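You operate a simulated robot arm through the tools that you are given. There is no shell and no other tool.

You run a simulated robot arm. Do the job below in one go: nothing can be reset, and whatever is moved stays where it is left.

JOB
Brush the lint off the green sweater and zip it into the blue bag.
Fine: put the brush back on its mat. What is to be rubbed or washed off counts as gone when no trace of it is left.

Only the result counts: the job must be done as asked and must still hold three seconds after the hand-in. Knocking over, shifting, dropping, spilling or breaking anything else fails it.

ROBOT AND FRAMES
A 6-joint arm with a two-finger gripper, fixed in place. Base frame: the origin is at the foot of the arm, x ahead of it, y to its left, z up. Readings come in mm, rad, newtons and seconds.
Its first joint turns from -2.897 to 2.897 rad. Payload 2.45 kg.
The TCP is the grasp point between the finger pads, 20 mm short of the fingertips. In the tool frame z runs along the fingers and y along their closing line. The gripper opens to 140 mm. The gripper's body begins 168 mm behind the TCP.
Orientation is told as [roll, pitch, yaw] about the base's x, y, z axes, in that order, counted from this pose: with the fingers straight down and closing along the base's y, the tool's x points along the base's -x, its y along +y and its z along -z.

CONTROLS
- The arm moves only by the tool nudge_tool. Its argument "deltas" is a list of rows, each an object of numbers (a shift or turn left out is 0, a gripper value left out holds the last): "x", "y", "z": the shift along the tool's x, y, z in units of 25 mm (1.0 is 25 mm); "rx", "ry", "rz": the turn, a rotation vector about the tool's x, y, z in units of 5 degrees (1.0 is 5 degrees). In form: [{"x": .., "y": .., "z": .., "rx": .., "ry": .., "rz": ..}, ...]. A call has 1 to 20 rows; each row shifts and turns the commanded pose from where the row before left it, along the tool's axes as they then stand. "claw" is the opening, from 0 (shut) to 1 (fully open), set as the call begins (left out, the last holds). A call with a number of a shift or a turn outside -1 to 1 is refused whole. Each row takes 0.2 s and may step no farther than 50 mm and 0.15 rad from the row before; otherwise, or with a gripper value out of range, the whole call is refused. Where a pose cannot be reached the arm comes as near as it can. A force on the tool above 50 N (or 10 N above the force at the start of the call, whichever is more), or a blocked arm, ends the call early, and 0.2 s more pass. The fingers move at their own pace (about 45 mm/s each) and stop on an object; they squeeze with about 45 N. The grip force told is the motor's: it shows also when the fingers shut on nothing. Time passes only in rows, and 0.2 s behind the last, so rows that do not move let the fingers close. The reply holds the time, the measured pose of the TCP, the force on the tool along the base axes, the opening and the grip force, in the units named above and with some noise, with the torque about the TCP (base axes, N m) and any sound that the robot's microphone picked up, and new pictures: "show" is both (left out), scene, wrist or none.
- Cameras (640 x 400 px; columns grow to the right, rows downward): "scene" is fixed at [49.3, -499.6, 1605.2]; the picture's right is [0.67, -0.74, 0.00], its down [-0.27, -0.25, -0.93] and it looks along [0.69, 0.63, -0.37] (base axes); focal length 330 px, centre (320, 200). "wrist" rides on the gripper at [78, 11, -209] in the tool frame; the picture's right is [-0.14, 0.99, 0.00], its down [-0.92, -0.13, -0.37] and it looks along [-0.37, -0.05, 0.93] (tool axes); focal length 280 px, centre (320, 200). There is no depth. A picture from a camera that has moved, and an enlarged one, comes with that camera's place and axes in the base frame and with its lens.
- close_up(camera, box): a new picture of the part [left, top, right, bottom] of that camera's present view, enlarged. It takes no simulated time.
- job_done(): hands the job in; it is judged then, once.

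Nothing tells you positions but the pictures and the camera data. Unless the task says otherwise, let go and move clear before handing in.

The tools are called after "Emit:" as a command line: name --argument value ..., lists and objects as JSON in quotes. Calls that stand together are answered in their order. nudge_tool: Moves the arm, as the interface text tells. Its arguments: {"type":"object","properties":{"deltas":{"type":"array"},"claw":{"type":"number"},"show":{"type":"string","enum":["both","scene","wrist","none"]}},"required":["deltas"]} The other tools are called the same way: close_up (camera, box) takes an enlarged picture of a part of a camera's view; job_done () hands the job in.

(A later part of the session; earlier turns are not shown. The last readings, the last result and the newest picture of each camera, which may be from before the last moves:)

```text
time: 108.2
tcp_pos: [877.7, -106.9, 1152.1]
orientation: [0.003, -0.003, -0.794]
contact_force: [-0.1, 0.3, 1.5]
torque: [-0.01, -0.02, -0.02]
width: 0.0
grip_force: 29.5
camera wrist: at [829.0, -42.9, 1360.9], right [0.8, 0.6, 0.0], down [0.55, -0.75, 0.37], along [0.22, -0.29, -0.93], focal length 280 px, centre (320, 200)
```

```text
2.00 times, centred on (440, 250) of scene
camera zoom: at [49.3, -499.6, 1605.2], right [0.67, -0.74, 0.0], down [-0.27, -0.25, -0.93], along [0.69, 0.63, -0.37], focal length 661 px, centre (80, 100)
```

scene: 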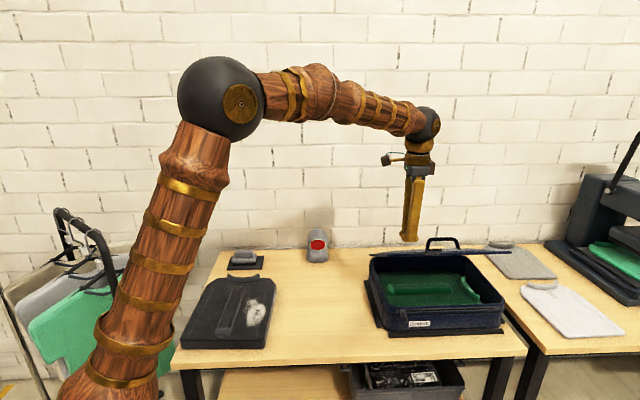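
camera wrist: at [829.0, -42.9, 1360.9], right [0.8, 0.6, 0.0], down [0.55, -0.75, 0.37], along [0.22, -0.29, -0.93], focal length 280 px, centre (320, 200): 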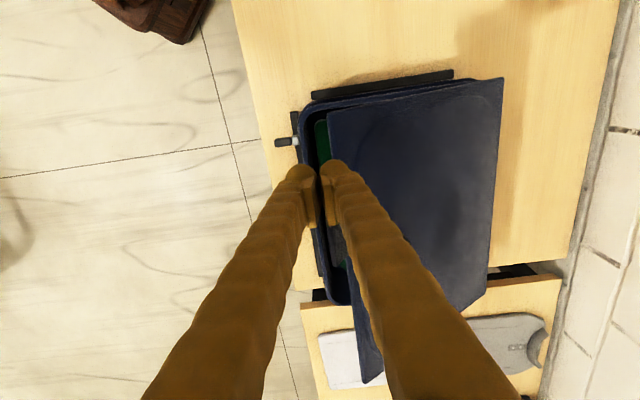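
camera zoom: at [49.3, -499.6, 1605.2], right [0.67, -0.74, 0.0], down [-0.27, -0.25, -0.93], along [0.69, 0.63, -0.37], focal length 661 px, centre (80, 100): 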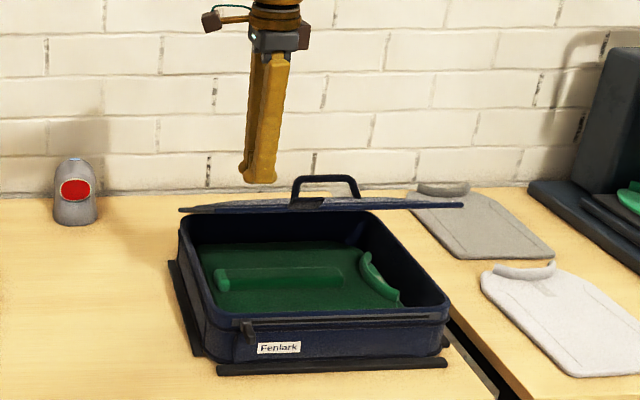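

Emit:
nudge_tool --deltas '[{"y": 0.8}, {"y": 0.8}, {"y": 0.8}, {"z": 0.8}, {"z": 0.8}, {"z": 0.8}]' --show "none"

Emit:
nudge_tool --deltas '[{"z": 0.5}, {"z": 0.5}, {"z": 0.5}, {"z": 0.5}]'

Emit:
close_up --camera "scene" --box '[340, 150, 540, 350]'

```text
time: 109.6
tcp_pos: [921.2, -62.6, 1091.4]
orientation: [0.005, 0.001, -0.793]
contact_force: [0.4, 0.7, 0.5]
torque: [0.02, -0.02, -0.01]
width: 0.0
grip_force: 29.7
```

```text
time: 110.6
tcp_pos: [920.1, -64.0, 1041.4]
orientation: [0.005, 0.0, -0.793]
contact_force: [-9.5, -20.5, 9.4]
torque: [-0.32, 0.17, -0.09]
width: 6.0
grip_force: 29.7
camera wrist: at [872.2, -0.5, 1250.4], right [0.8, 0.6, 0.0], down [0.55, -0.75, 0.37], along [0.22, -0.29, -0.93], focal length 280 px, centre (320, 200)
```

scene: 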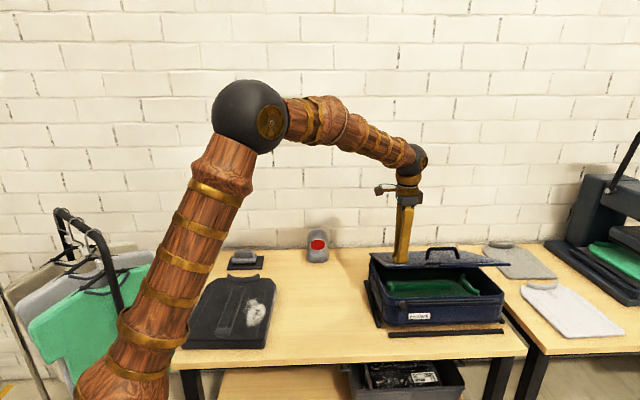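
wrist: 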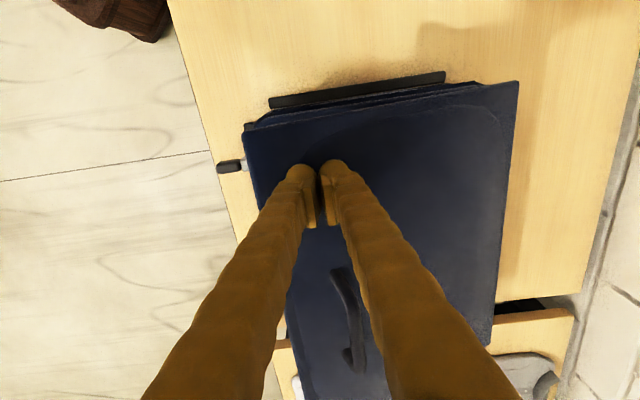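

```text
2.00 times, centred on (440, 250) of scene
camera zoom: at [49.3, -499.6, 1605.2], right [0.67, -0.74, 0.0], down [-0.27, -0.25, -0.93], along [0.69, 0.63, -0.37], focal length 661 px, centre (80, 100)
```

zoom: 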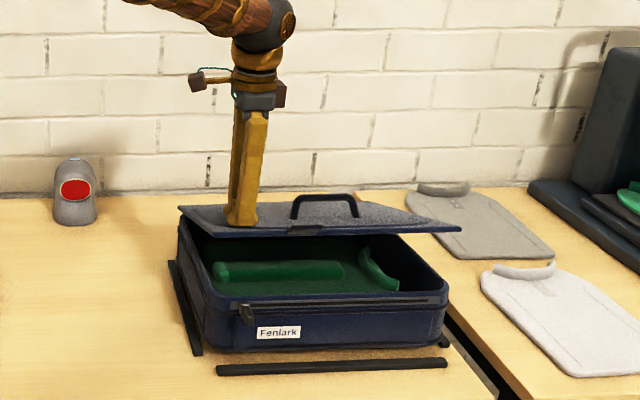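

The press also pushed the bag back a little against my intent — it seems to have slid away from its front rail. I lift off at once and look.

Emit:
nudge_tool --deltas '[{"z": -0.6}, {"z": -0.8}, {"z": -0.8}]'

Emit:
close_up --camera "scene" --box '[355, 220, 515, 345]'

Emit:
close_up --camera "wrist" --box '[180, 40, 600, 400]'

```text
time: 111.4
tcp_pos: [921.6, -63.0, 1096.5]
orientation: [0.002, 0.0, -0.793]
contact_force: [-0.3, -0.2, -0.2]
torque: [-0.01, 0.0, -0.02]
width: 0.1
grip_force: 29.3
camera wrist: at [872.6, 0.1, 1304.9], right [0.8, 0.6, 0.0], down [0.55, -0.75, 0.37], along [0.22, -0.29, -0.93], focal length 280 px, centre (320, 200)
```

scene: 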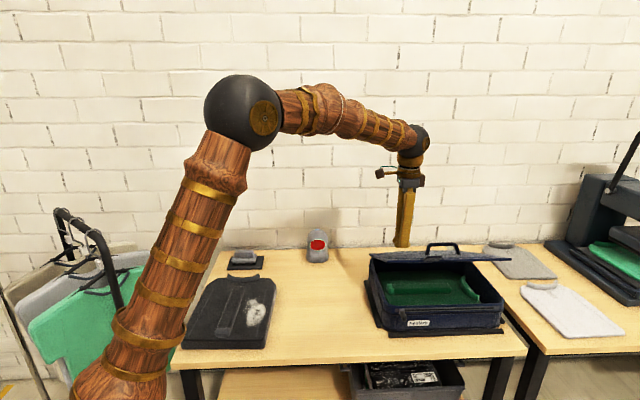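
wrist: 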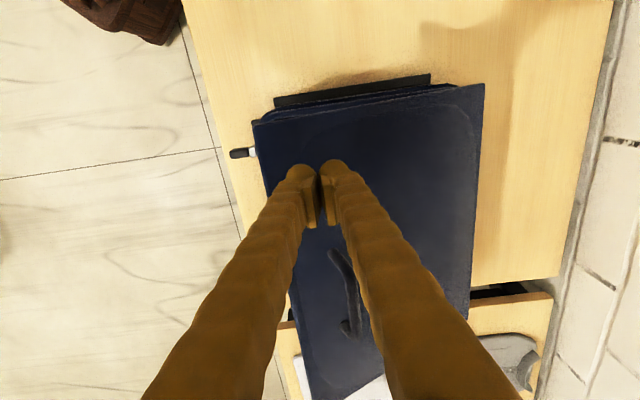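

```text
3.20 times, centred on (435, 282) of scene
camera zoom: at [49.3, -499.6, 1605.2], right [0.67, -0.74, 0.0], down [-0.27, -0.25, -0.93], along [0.69, 0.63, -0.37], focal length 1057 px, centre (-48, -64)
```

zoom: 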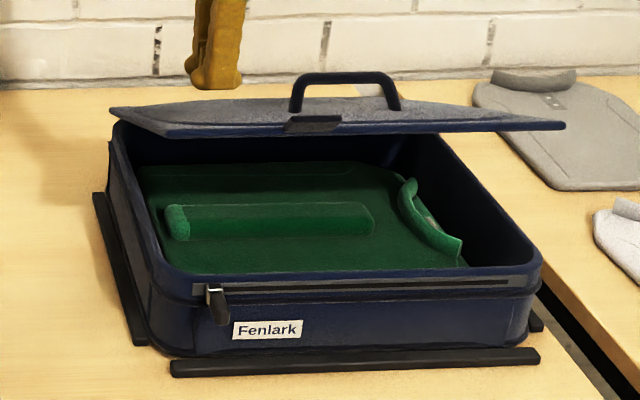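

```text
1.11 times, centred on (390, 220) of wrist
camera zoom: at [872.6, 0.1, 1304.9], right [0.8, 0.6, 0.0], down [0.55, -0.75, 0.37], along [0.22, -0.29, -0.93], focal length 312 px, centre (242, 178)
```

zoom: 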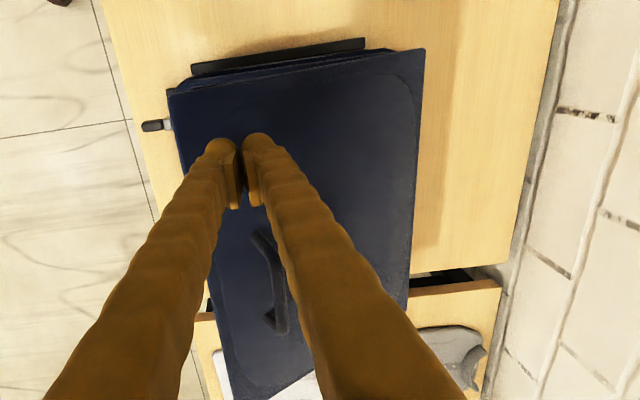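

The bag has settled back to its place; it had only tipped because I pushed straight down with the tips sticking on the lid. I'll press again gently, this time following the lid's arc so nothing drags.

Emit:
nudge_tool --deltas '[{"z": 0.6}, {"z": 0.6}, {"z": 0.26}]' --show "none"

Emit:
nudge_tool --deltas '[{"y": -0.17, "z": 0.335}, {"y": -0.16, "z": 0.34}]' --show "none"

Emit:
nudge_tool --deltas '[{"y": -0.147, "z": 0.346}, {"y": -0.135, "z": 0.351}]'

Emit:
close_up --camera "scene" --box '[355, 220, 515, 345]'

```text
time: 112.2
tcp_pos: [919.6, -62.6, 1059.3]
orientation: [0.002, -0.001, -0.793]
contact_force: [-0.2, -0.1, 0.2]
torque: [-0.05, 0.0, -0.02]
width: 0.0
grip_force: 29.7
```

```text
time: 112.8
tcp_pos: [913.9, -68.6, 1043.2]
orientation: [0.005, -0.002, -0.792]
contact_force: [0.6, -0.4, -1.5]
torque: [0.04, 0.0, -0.06]
width: 0.1
grip_force: 29.4
```

```text
time: 113.4
tcp_pos: [908.6, -73.4, 1025.9]
orientation: [0.003, -0.002, -0.793]
contact_force: [0.7, -0.2, -0.3]
torque: [-0.03, 0.02, -0.04]
width: 0.1
grip_force: 29.4
camera wrist: at [860.2, -11.0, 1234.8], right [0.8, 0.6, 0.0], down [0.55, -0.75, 0.37], along [0.22, -0.29, -0.93], focal length 280 px, centre (320, 200)
```

scene: 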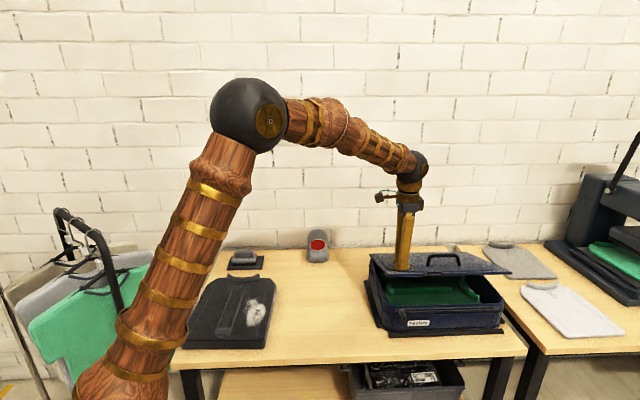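
wrist: 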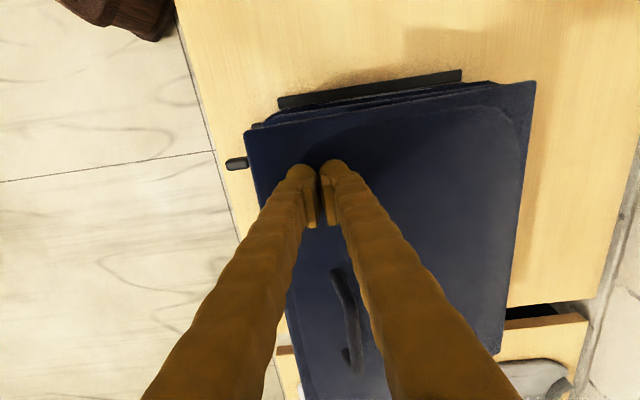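

```text
3.20 times, centred on (435, 282) of scene
camera zoom: at [49.3, -499.6, 1605.2], right [0.67, -0.74, 0.0], down [-0.27, -0.25, -0.93], along [0.69, 0.63, -0.37], focal length 1057 px, centre (-48, -64)
```

zoom: 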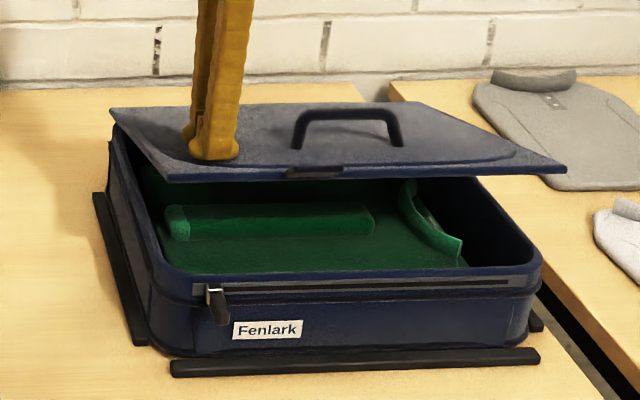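

That works with no strain on the bag. I continue the same arc down.

Emit:
nudge_tool --deltas '[{"y": -0.122, "z": 0.356}, {"y": -0.11, "z": 0.36}, {"y": -0.097, "z": 0.363}, {"y": -0.084, "z": 0.366}]' --show "none"

Emit:
nudge_tool --deltas '[{"y": -0.072, "z": 0.369}, {"y": -0.059, "z": 0.371}]'

Emit:
close_up --camera "scene" --box '[355, 220, 515, 345]'

```text
time: 114.4
tcp_pos: [901.8, -81.4, 988.2]
orientation: [0.005, 0.0, -0.794]
contact_force: [-0.5, -0.6, 1.0]
torque: [0.03, 0.03, 0.03]
width: 0.0
grip_force: 29.3
```

```text
time: 115.0
tcp_pos: [900.0, -83.2, 969.3]
orientation: [0.004, 0.001, -0.794]
contact_force: [-0.6, 0.4, 0.8]
torque: [0.0, 0.01, -0.04]
width: 0.0
grip_force: 29.2
camera wrist: at [850.7, -20.6, 1180.1], right [0.8, 0.6, 0.0], down [0.55, -0.75, 0.37], along [0.22, -0.29, -0.93], focal length 280 px, centre (320, 200)
```

scene: 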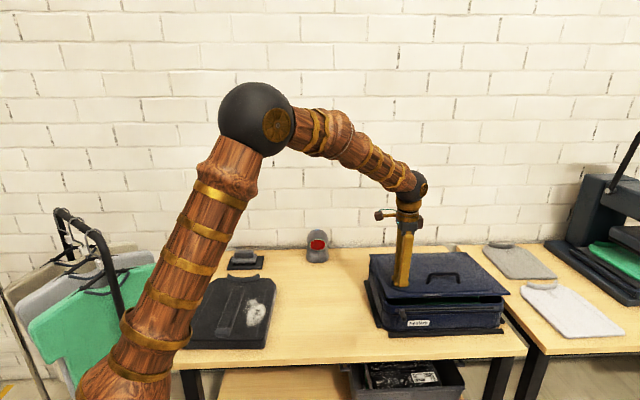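
wrist: 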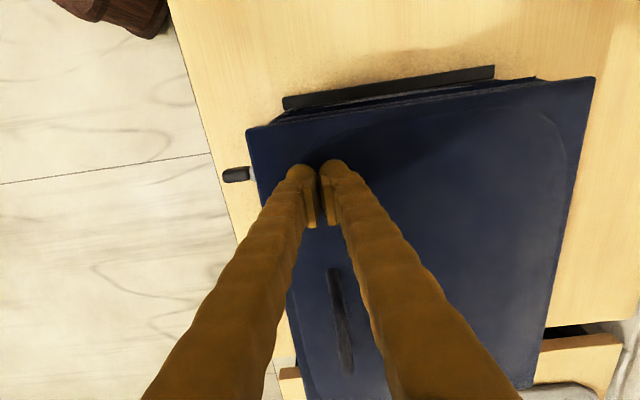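

```text
3.20 times, centred on (435, 282) of scene
camera zoom: at [49.3, -499.6, 1605.2], right [0.67, -0.74, 0.0], down [-0.27, -0.25, -0.93], along [0.69, 0.63, -0.37], focal length 1057 px, centre (-48, -64)
```

zoom: 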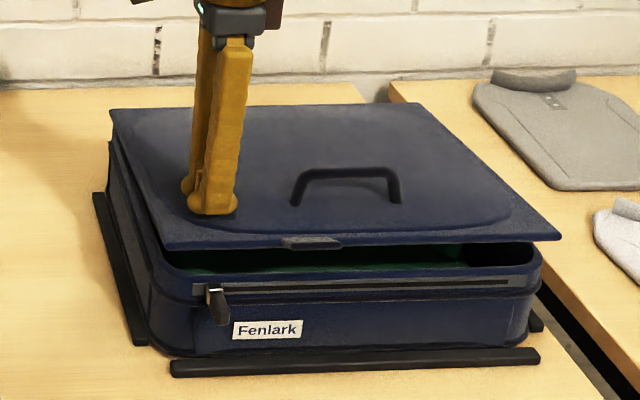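

Almost closed. I continue gently until it rests.

Emit:
nudge_tool --deltas '[{"y": -0.046, "z": 0.373}, {"y": -0.033, "z": 0.374}]' --show "none"

Emit:
nudge_tool --deltas '[{"y": -0.01, "z": 0.2}, {"z": 0.2}]'

Emit:
close_up --camera "scene" --box '[355, 220, 515, 345]'

```text
time: 115.6
tcp_pos: [898.0, -86.2, 953.0]
orientation: [0.003, -0.002, -0.793]
contact_force: [0.6, -0.3, -1.0]
torque: [0.01, 0.01, 0.03]
width: 0.0
grip_force: 28.8
```

```text
time: 116.2
tcp_pos: [898.1, -85.7, 945.9]
orientation: [0.004, -0.003, -0.794]
contact_force: [-14.1, -4.3, 36.3]
torque: [0.14, -0.03, 0.09]
width: 0.0
grip_force: 29.6
camera wrist: at [848.9, -22.7, 1154.4], right [0.8, 0.6, 0.01], down [0.55, -0.75, 0.37], along [0.23, -0.29, -0.93], focal length 280 px, centre (320, 200)
```

scene: 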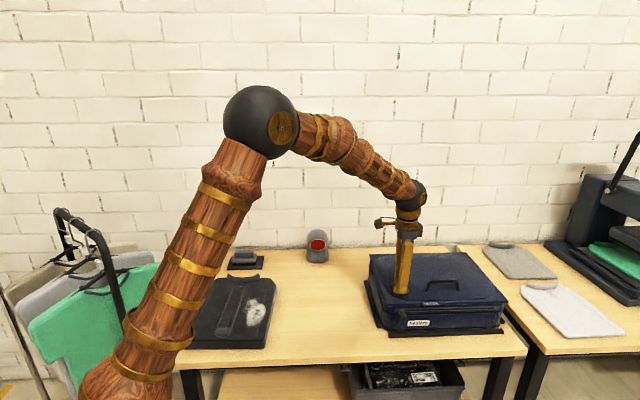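
wrist: 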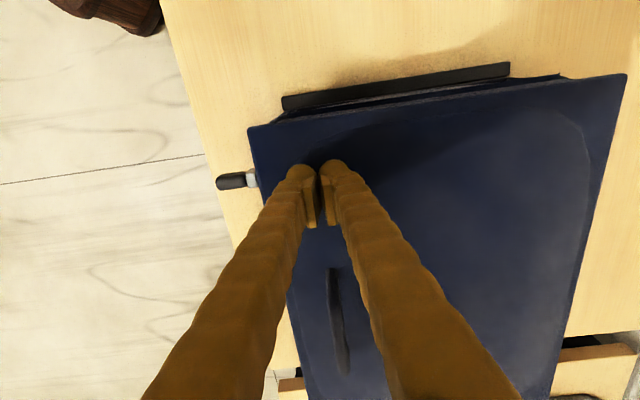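

```text
3.20 times, centred on (435, 282) of scene
camera zoom: at [49.3, -499.6, 1605.2], right [0.67, -0.74, 0.0], down [-0.27, -0.25, -0.93], along [0.69, 0.63, -0.37], focal length 1057 px, centre (-48, -64)
```

zoom: 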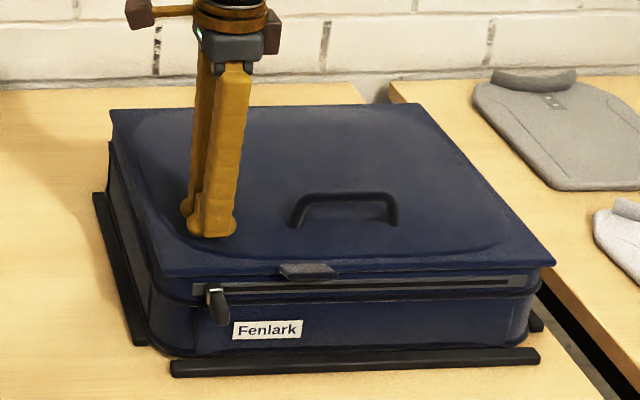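

The lid is down on the bag. I lift off and look at the zip slider.

Emit:
nudge_tool --deltas '[{"z": -0.4}, {"z": -0.8}, {"z": -1}, {"z": -1}, {"z": -1}, {"z": -1}]'

Emit:
close_up --camera "scene" --box '[355, 240, 515, 345]'

Emit:
close_up --camera "scene" --box '[375, 285, 455, 335]'

Emit:
close_up --camera "wrist" --box '[180, 40, 400, 240]'

```text
time: 117.6
tcp_pos: [898.1, -86.1, 1070.6]
orientation: [0.004, -0.001, -0.795]
contact_force: [0.2, -0.7, -0.5]
torque: [0.01, 0.02, 0.02]
width: 0.0
grip_force: 30.0
camera wrist: at [849.3, -22.9, 1280.5], right [0.8, 0.6, 0.0], down [0.55, -0.75, 0.37], along [0.22, -0.29, -0.93], focal length 280 px, centre (320, 200)
```

scene: 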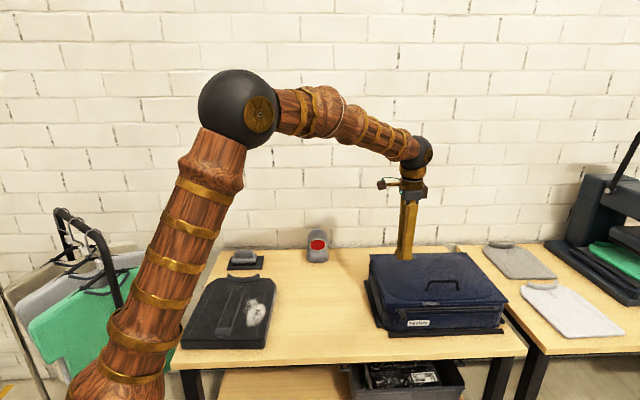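
wrist: 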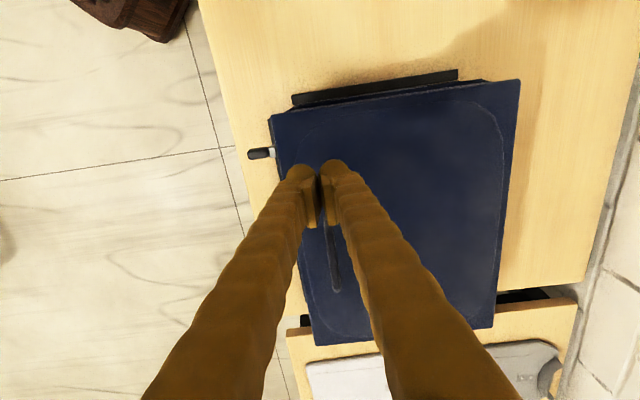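

```text
3.81 times, centred on (435, 292) of scene
camera zoom: at [49.3, -499.6, 1605.2], right [0.67, -0.74, 0.0], down [-0.27, -0.25, -0.93], along [0.69, 0.63, -0.37], focal length 1258 px, centre (-118, -152)
```

zoom: 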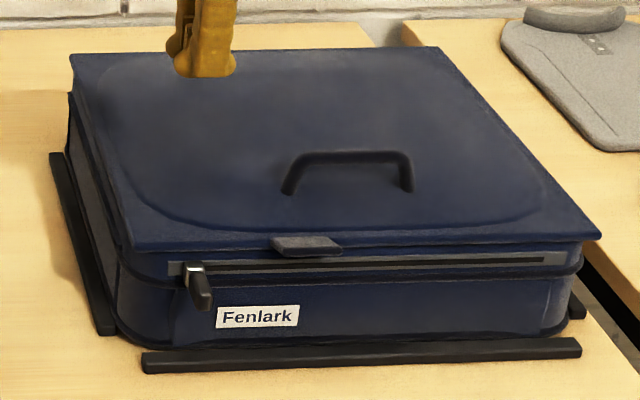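

```text
8.00 times, centred on (415, 310) of scene
camera zoom: at [49.3, -499.6, 1605.2], right [0.67, -0.74, 0.0], down [-0.27, -0.25, -0.93], along [0.69, 0.63, -0.37], focal length 2642 px, centre (-440, -680)
```

zoom: 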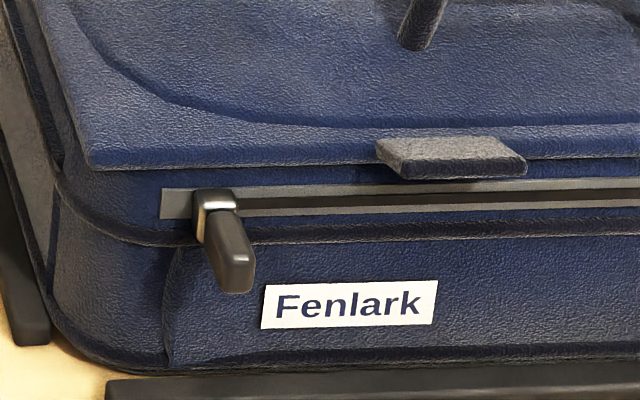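

```text
2.00 times, centred on (290, 140) of wrist
camera zoom: at [849.3, -22.9, 1280.5], right [0.8, 0.6, 0.0], down [0.55, -0.75, 0.37], along [0.22, -0.29, -0.93], focal length 561 px, centre (380, 320)
```

zoom: 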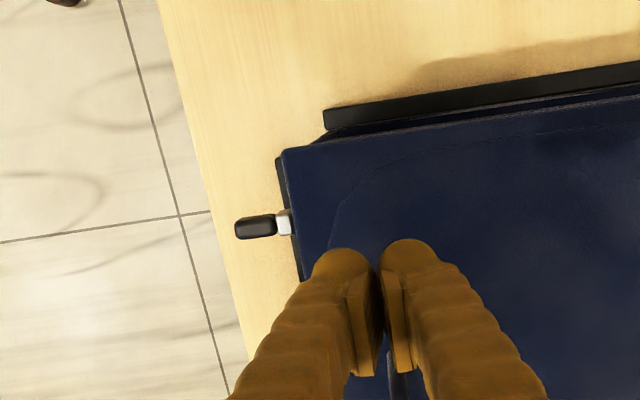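

The lid is closed; the slider's pull juts forward at the left end of the track near (823, -146, 890). I turn the gripper so the fingers straddle the pull side to side.

Emit:
nudge_tool --deltas '[{"rz": -1}, {"rz": -1}, {"rz": -1}, {"rz": -1}, {"rz": -1}, {"rz": -1}, {"rz": -1}, {"rz": -1}, {"rz": -1}, {"rz": -1}, {"rz": -1}, {"rz": -1}, {"rz": -1}, {"rz": -1}, {"rz": -1}, {"rz": -1}, {"rz": -1}, {"rz": -1}]' --claw 0.35 --show "none"

Emit:
nudge_tool --deltas '[{"x": 0.95, "y": 0.09}, {"x": 0.95, "y": 0.09}, {"x": 0.95, "y": 0.09}, {"x": 0.95, "y": 0.08}, {"z": 0.8}, {"z": 0.8}, {"z": 0.8}]'

Emit:
close_up --camera "wrist" --box '[200, 80, 440, 280]'

Emit:
close_up --camera "scene" --box '[365, 235, 465, 335]'

```text
time: 121.4
tcp_pos: [897.7, -84.5, 1071.8]
orientation: [-0.001, -0.003, 0.778]
contact_force: [0.1, -0.7, 0.5]
torque: [0.04, 0.02, 0.01]
width: 49.0
grip_force: 0.0
```

```text
time: 123.0
tcp_pos: [824.4, -144.1, 1011.8]
orientation: [-0.002, -0.004, 0.777]
contact_force: [-0.8, -0.3, 0.5]
torque: [0.02, -0.05, -0.01]
width: 49.0
grip_force: 0.2
camera wrist: at [759.2, -192.2, 1222.2], right [-0.6, 0.8, 0.0], down [0.74, 0.55, 0.37], along [0.3, 0.22, -0.93], focal length 280 px, centre (320, 200)
```

scene: 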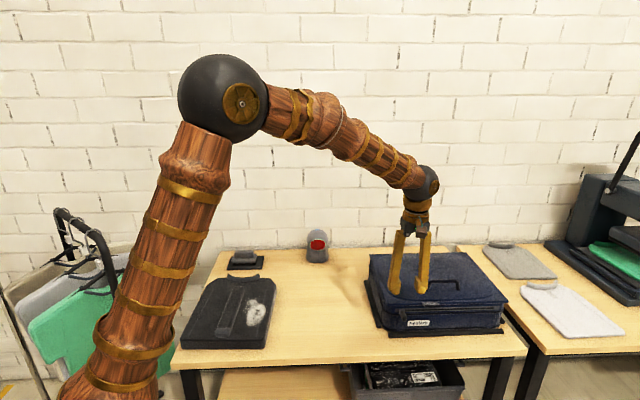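
wrist: 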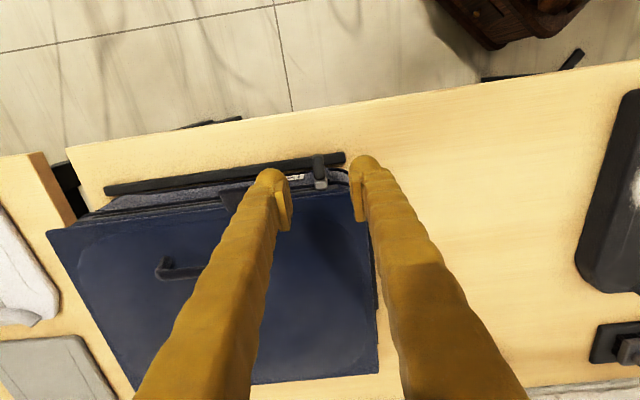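

```text
2.00 times, centred on (320, 180) of wrist
camera zoom: at [759.2, -192.2, 1222.2], right [-0.6, 0.8, 0.0], down [0.74, 0.55, 0.37], along [0.3, 0.22, -0.93], focal length 561 px, centre (320, 240)
```

zoom: 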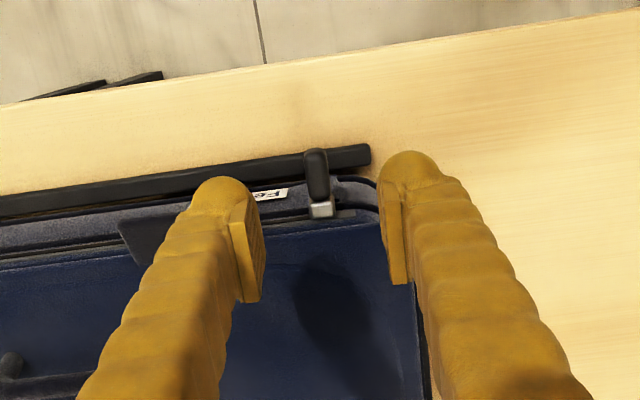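

```text
4.00 times, centred on (415, 285) of scene
camera zoom: at [49.3, -499.6, 1605.2], right [0.67, -0.74, 0.0], down [-0.27, -0.25, -0.93], along [0.69, 0.63, -0.37], focal length 1321 px, centre (-60, -140)
```

zoom: 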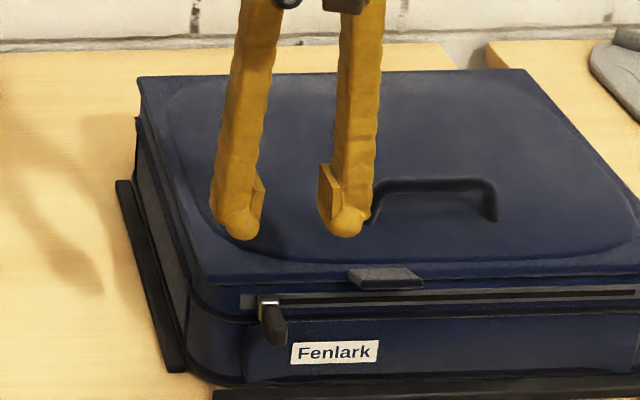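

I can see the pull exactly: it juts from e2 482 to 512 at e1 682. The lid's tongue overhangs the track further right, so I tilt the tool 20° to reach under it and go down around the pull.

Emit:
nudge_tool --deltas '[{"x": 0.27, "y": -0.09, "ry": -1}, {"ry": -1}, {"ry": -1}, {"ry": -1}, {"z": 0.75, "x": 0.273}, {"z": 0.75, "x": 0.273}, {"z": 0.75, "x": 0.273}, {"z": 0.75, "x": 0.273}]'

Emit:
close_up --camera "wrist" --box '[200, 80, 440, 280]'

Emit:
close_up --camera "scene" --box '[365, 235, 465, 335]'

```text
time: 124.8
tcp_pos: [821.5, -150.6, 931.7]
orientation: [-0.001, -0.352, 0.777]
contact_force: [0.4, 0.4, 0.1]
torque: [0.01, -0.02, -0.01]
width: 49.0
grip_force: 0.1
camera wrist: at [709.2, -245.9, 1101.2], right [-0.6, 0.8, 0.05], down [0.61, 0.43, 0.66], along [0.51, 0.43, -0.75], focal length 280 px, centre (320, 200)
```

scene: 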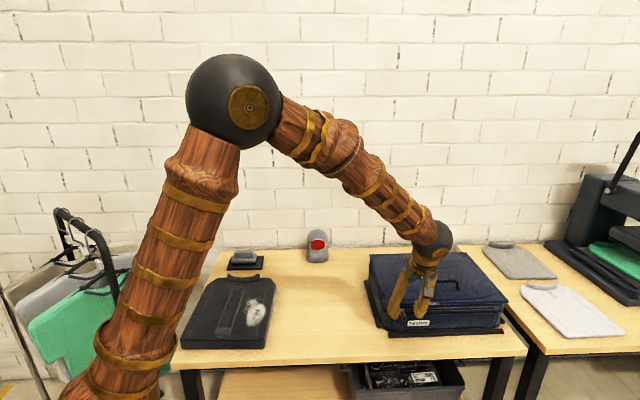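
wrist: 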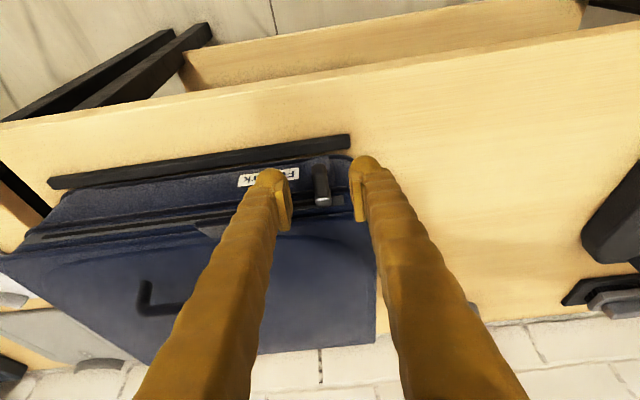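

```text
2.00 times, centred on (320, 180) of wrist
camera zoom: at [709.2, -245.9, 1101.2], right [-0.6, 0.8, 0.05], down [0.61, 0.43, 0.66], along [0.51, 0.43, -0.75], focal length 561 px, centre (320, 240)
```

zoom: 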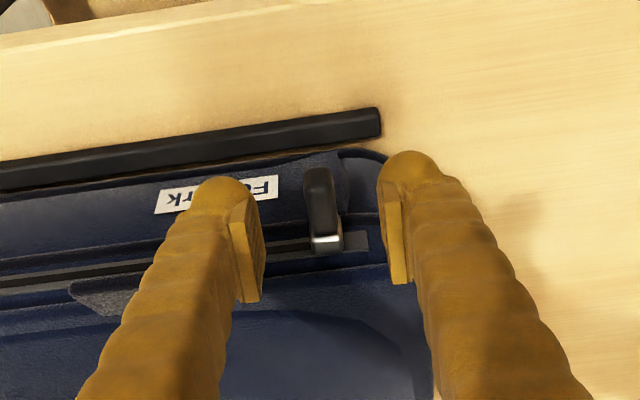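

```text
4.00 times, centred on (415, 285) of scene
camera zoom: at [49.3, -499.6, 1605.2], right [0.67, -0.74, 0.0], down [-0.27, -0.25, -0.93], along [0.69, 0.63, -0.37], focal length 1321 px, centre (-60, -140)
```

zoom: 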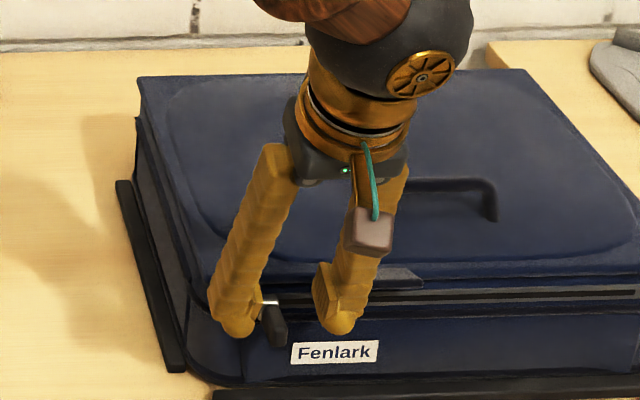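

Emit:
nudge_tool --deltas '[{"z": 0.385, "x": 0.14}, {"z": 0.385, "x": 0.14}, {"z": 0.385, "x": 0.14}, {"z": 0.385, "x": 0.14}]'

Emit:
close_up --camera "wrist" --box '[200, 80, 440, 280]'

Emit:
close_up --camera "scene" --box '[365, 235, 465, 335]'

```text
time: 125.8
tcp_pos: [819.9, -151.1, 890.5]
orientation: [0.001, -0.354, 0.776]
contact_force: [-1.0, -0.8, -0.3]
torque: [-0.01, 0.01, -0.02]
width: 49.0
grip_force: 0.1
camera wrist: at [709.0, -246.2, 1060.1], right [-0.6, 0.8, 0.05], down [0.61, 0.43, 0.66], along [0.51, 0.43, -0.75], focal length 280 px, centre (320, 200)
```

scene: 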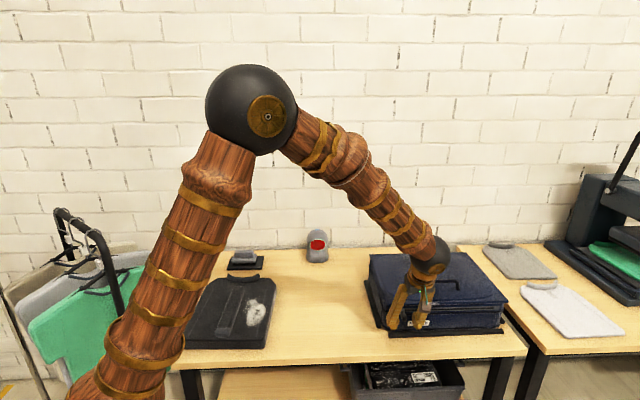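
wrist: 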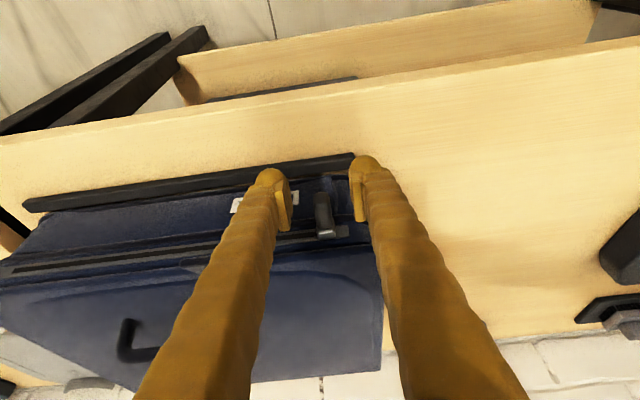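

```text
2.00 times, centred on (320, 180) of wrist
camera zoom: at [709.0, -246.2, 1060.1], right [-0.6, 0.8, 0.05], down [0.61, 0.43, 0.66], along [0.51, 0.43, -0.75], focal length 561 px, centre (320, 240)
```

zoom: 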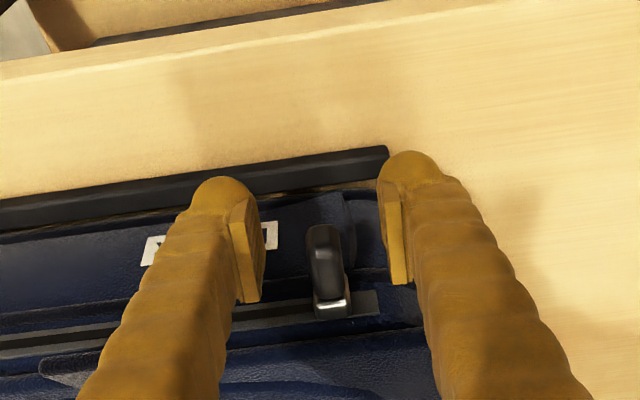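

```text
4.00 times, centred on (415, 285) of scene
camera zoom: at [49.3, -499.6, 1605.2], right [0.67, -0.74, 0.0], down [-0.27, -0.25, -0.93], along [0.69, 0.63, -0.37], focal length 1321 px, centre (-60, -140)
```

zoom: 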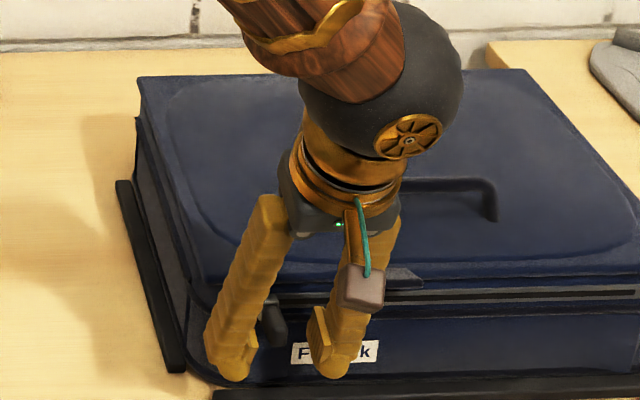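

The pull is between the fingers. I narrow them to about 30 mm (no squeeze) and push the slider to the right along the track.

Emit:
nudge_tool --deltas '[{}, {}]' --claw 0.21 --show "none"

Emit:
nudge_tool --deltas '[{"y": -0.3}, {"y": -0.3}, {"y": -0.3}, {"y": -0.3}]'

Emit:
close_up --camera "wrist" --box '[200, 80, 440, 280]'

Emit:
close_up --camera "scene" --box '[365, 235, 465, 335]'

```text
time: 126.4
tcp_pos: [820.8, -152.0, 890.4]
orientation: [-0.001, -0.353, 0.778]
contact_force: [0.2, 0.3, -0.6]
torque: [-0.01, -0.02, 0.04]
width: 29.2
grip_force: 0.0
```

```text
time: 127.4
tcp_pos: [842.8, -171.7, 890.9]
orientation: [0.0, -0.351, 0.778]
contact_force: [-1.2, 0.2, -1.2]
torque: [0.02, 0.05, -0.01]
width: 29.8
grip_force: 0.1
camera wrist: at [730.5, -267.6, 1060.0], right [-0.6, 0.8, 0.05], down [0.61, 0.43, 0.66], along [0.51, 0.43, -0.75], focal length 280 px, centre (320, 200)
```

scene: 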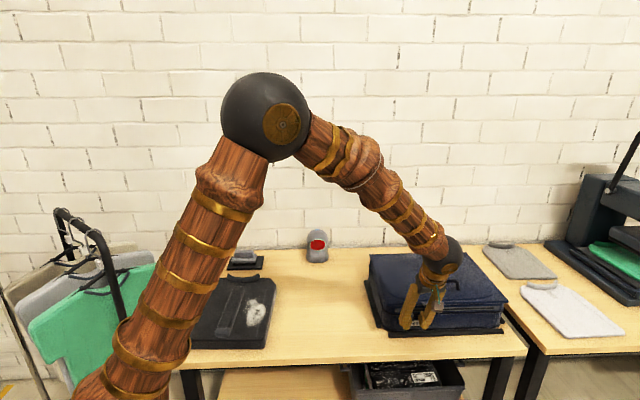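
wrist: 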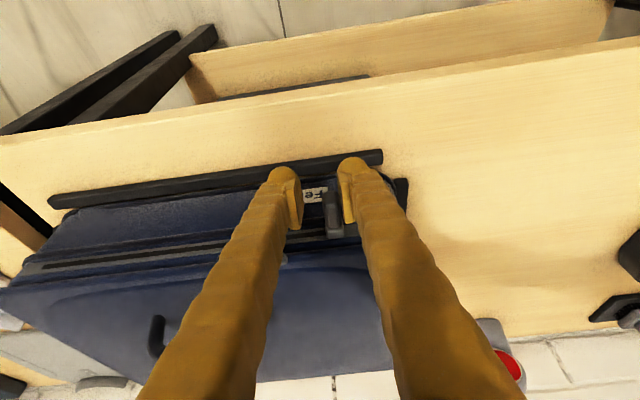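

```text
2.00 times, centred on (320, 180) of wrist
camera zoom: at [730.5, -267.6, 1060.0], right [-0.6, 0.8, 0.05], down [0.61, 0.43, 0.66], along [0.51, 0.43, -0.75], focal length 561 px, centre (320, 240)
```

zoom: 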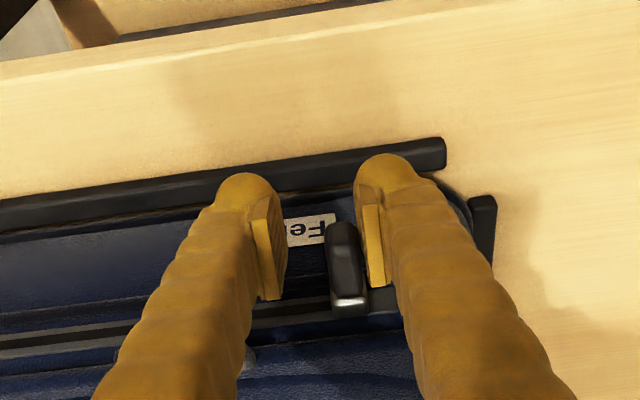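

```text
4.00 times, centred on (415, 285) of scene
camera zoom: at [49.3, -499.6, 1605.2], right [0.67, -0.74, 0.0], down [-0.27, -0.25, -0.93], along [0.69, 0.63, -0.37], focal length 1321 px, centre (-60, -140)
```

zoom: 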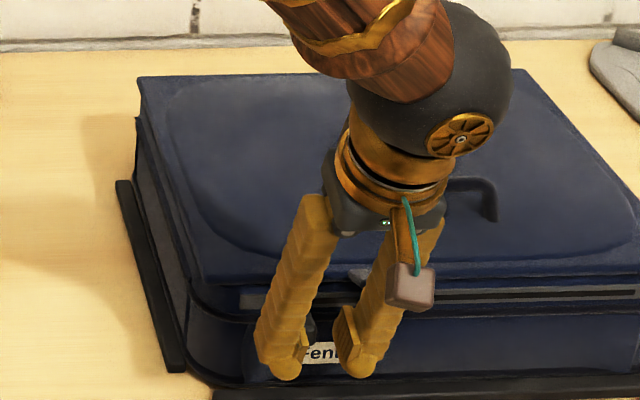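

The slider moves freely with the finger. I keep pushing along the track.

Emit:
nudge_tool --deltas '[{"y": -0.4}, {"y": -0.4}, {"y": -0.4}, {"y": -0.4}, {"y": -0.4}, {"y": -0.4}]'

Emit:
close_up --camera "wrist" --box '[200, 80, 440, 280]'

Emit:
close_up --camera "scene" --box '[365, 235, 515, 345]'

```text
time: 128.8
tcp_pos: [885.2, -216.6, 890.2]
orientation: [-0.002, -0.353, 0.78]
contact_force: [-0.2, 1.2, -0.4]
torque: [0.02, -0.01, -0.01]
width: 29.8
grip_force: 0.1
camera wrist: at [773.0, -310.8, 1060.6], right [-0.6, 0.8, 0.05], down [0.61, 0.43, 0.66], along [0.51, 0.43, -0.75], focal length 280 px, centre (320, 200)
```

scene: 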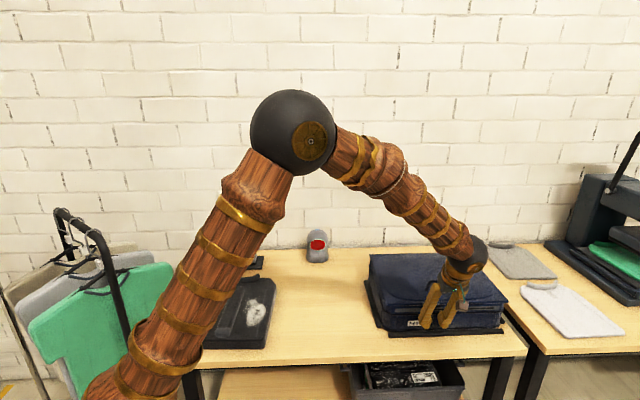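
wrist: 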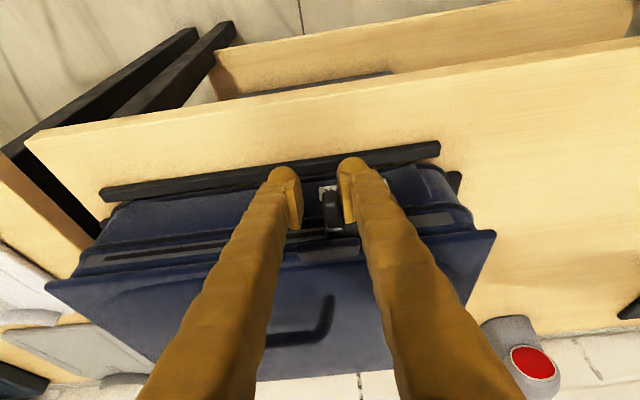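

```text
2.00 times, centred on (320, 180) of wrist
camera zoom: at [773.0, -310.8, 1060.6], right [-0.6, 0.8, 0.05], down [0.61, 0.43, 0.66], along [0.51, 0.43, -0.75], focal length 561 px, centre (320, 240)
```

zoom: 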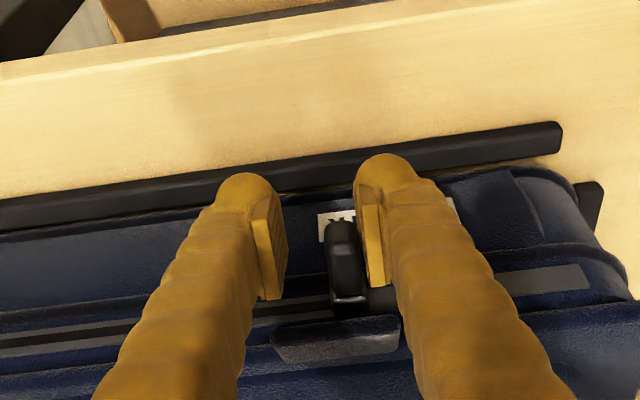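

```text
3.64 times, centred on (440, 290) of scene
camera zoom: at [49.3, -499.6, 1605.2], right [0.67, -0.74, 0.0], down [-0.27, -0.25, -0.93], along [0.69, 0.63, -0.37], focal length 1201 px, centre (-116, -127)
```

zoom: 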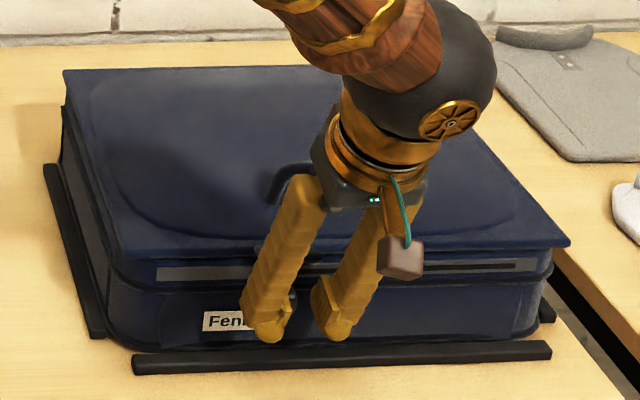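

Zipping well — the track behind the slider now shows closed. I go on.

Emit:
nudge_tool --deltas '[{"y": -0.4}, {"y": -0.4}, {"y": -0.4}, {"y": -0.4}, {"y": -0.4}, {"y": -0.4}, {"y": -0.4}, {"y": -0.4}, {"y": -0.4}, {"y": -0.4}, {"y": -0.4}, {"y": -0.4}]'

Emit:
close_up --camera "wrist" --box '[200, 80, 440, 280]'

Emit:
close_up --camera "scene" --box '[365, 235, 515, 345]'

```text
time: 131.4
tcp_pos: [969.4, -302.0, 890.1]
orientation: [0.0, -0.352, 0.776]
contact_force: [-1.2, 0.3, 0.4]
torque: [-0.03, -0.03, 0.01]
width: 29.8
grip_force: 0.0
camera wrist: at [857.4, -396.1, 1060.2], right [-0.6, 0.8, 0.05], down [0.61, 0.43, 0.66], along [0.51, 0.43, -0.75], focal length 280 px, centre (320, 200)
```

scene: 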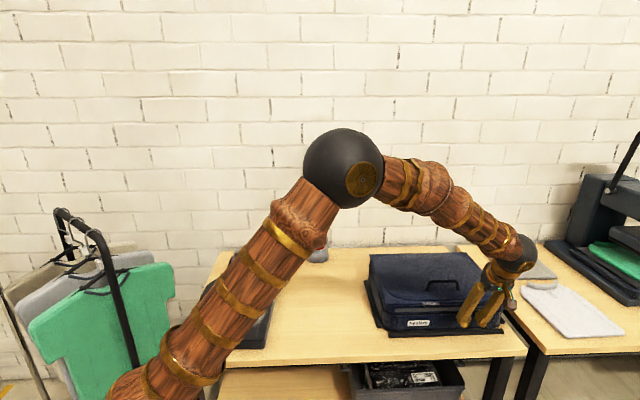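
wrist: 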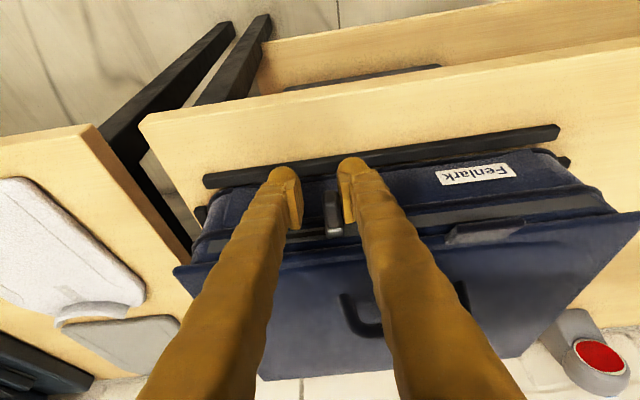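

```text
2.00 times, centred on (320, 180) of wrist
camera zoom: at [857.4, -396.1, 1060.2], right [-0.6, 0.8, 0.05], down [0.61, 0.43, 0.66], along [0.51, 0.43, -0.75], focal length 561 px, centre (320, 240)
```

zoom: 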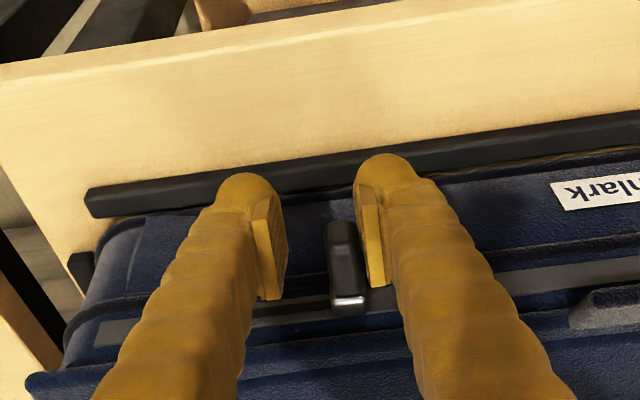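

```text
3.64 times, centred on (440, 290) of scene
camera zoom: at [49.3, -499.6, 1605.2], right [0.67, -0.74, 0.0], down [-0.27, -0.25, -0.93], along [0.69, 0.63, -0.37], focal length 1201 px, centre (-116, -127)
```

zoom: 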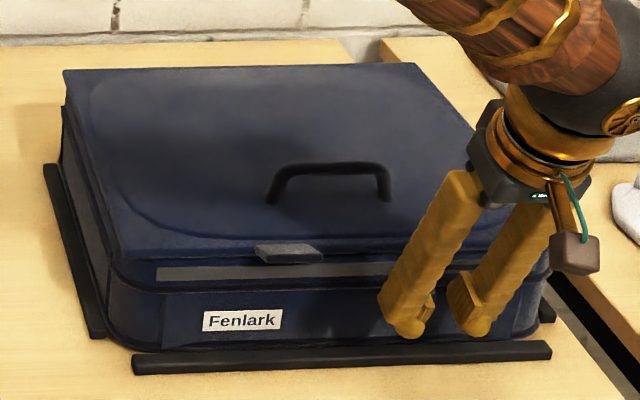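

Emit:
nudge_tool --deltas '[{"y": -0.35}, {"y": -0.35}, {"y": -0.35}, {"y": -0.35}, {"y": -0.35}, {"y": -0.35}, {"y": -0.35}]'

Emit:
close_up --camera "wrist" --box '[200, 80, 440, 280]'

Emit:
close_up --camera "scene" --box '[365, 235, 515, 345]'

```text
time: 133.0
tcp_pos: [1013.4, -344.8, 891.9]
orientation: [-0.002, -0.352, 0.778]
contact_force: [-0.4, 0.2, 0.2]
torque: [0.01, 0.07, -0.03]
width: 29.9
grip_force: 0.5
camera wrist: at [899.9, -439.2, 1060.7], right [-0.6, 0.8, 0.05], down [0.61, 0.43, 0.66], along [0.51, 0.43, -0.75], focal length 280 px, centre (320, 200)
```

scene: 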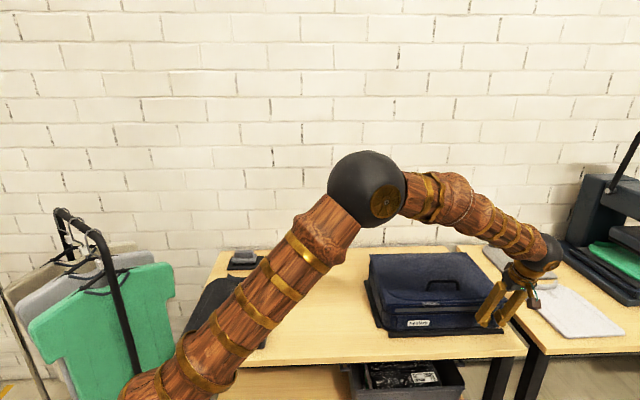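
wrist: 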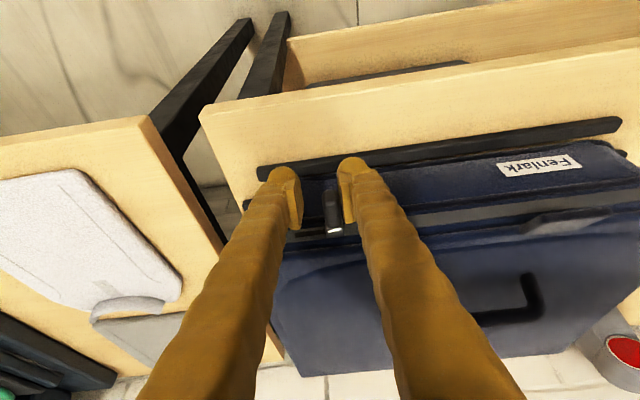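

```text
2.00 times, centred on (320, 180) of wrist
camera zoom: at [899.9, -439.2, 1060.7], right [-0.6, 0.8, 0.05], down [0.61, 0.43, 0.66], along [0.51, 0.43, -0.75], focal length 561 px, centre (320, 240)
```

zoom: 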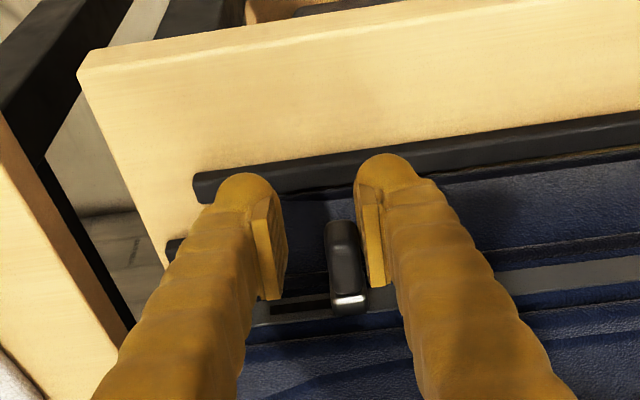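

```text
3.64 times, centred on (440, 290) of scene
camera zoom: at [49.3, -499.6, 1605.2], right [0.67, -0.74, 0.0], down [-0.27, -0.25, -0.93], along [0.69, 0.63, -0.37], focal length 1201 px, centre (-116, -127)
```

zoom: 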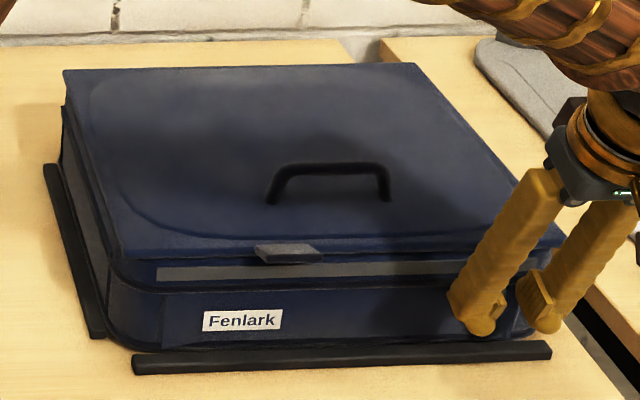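

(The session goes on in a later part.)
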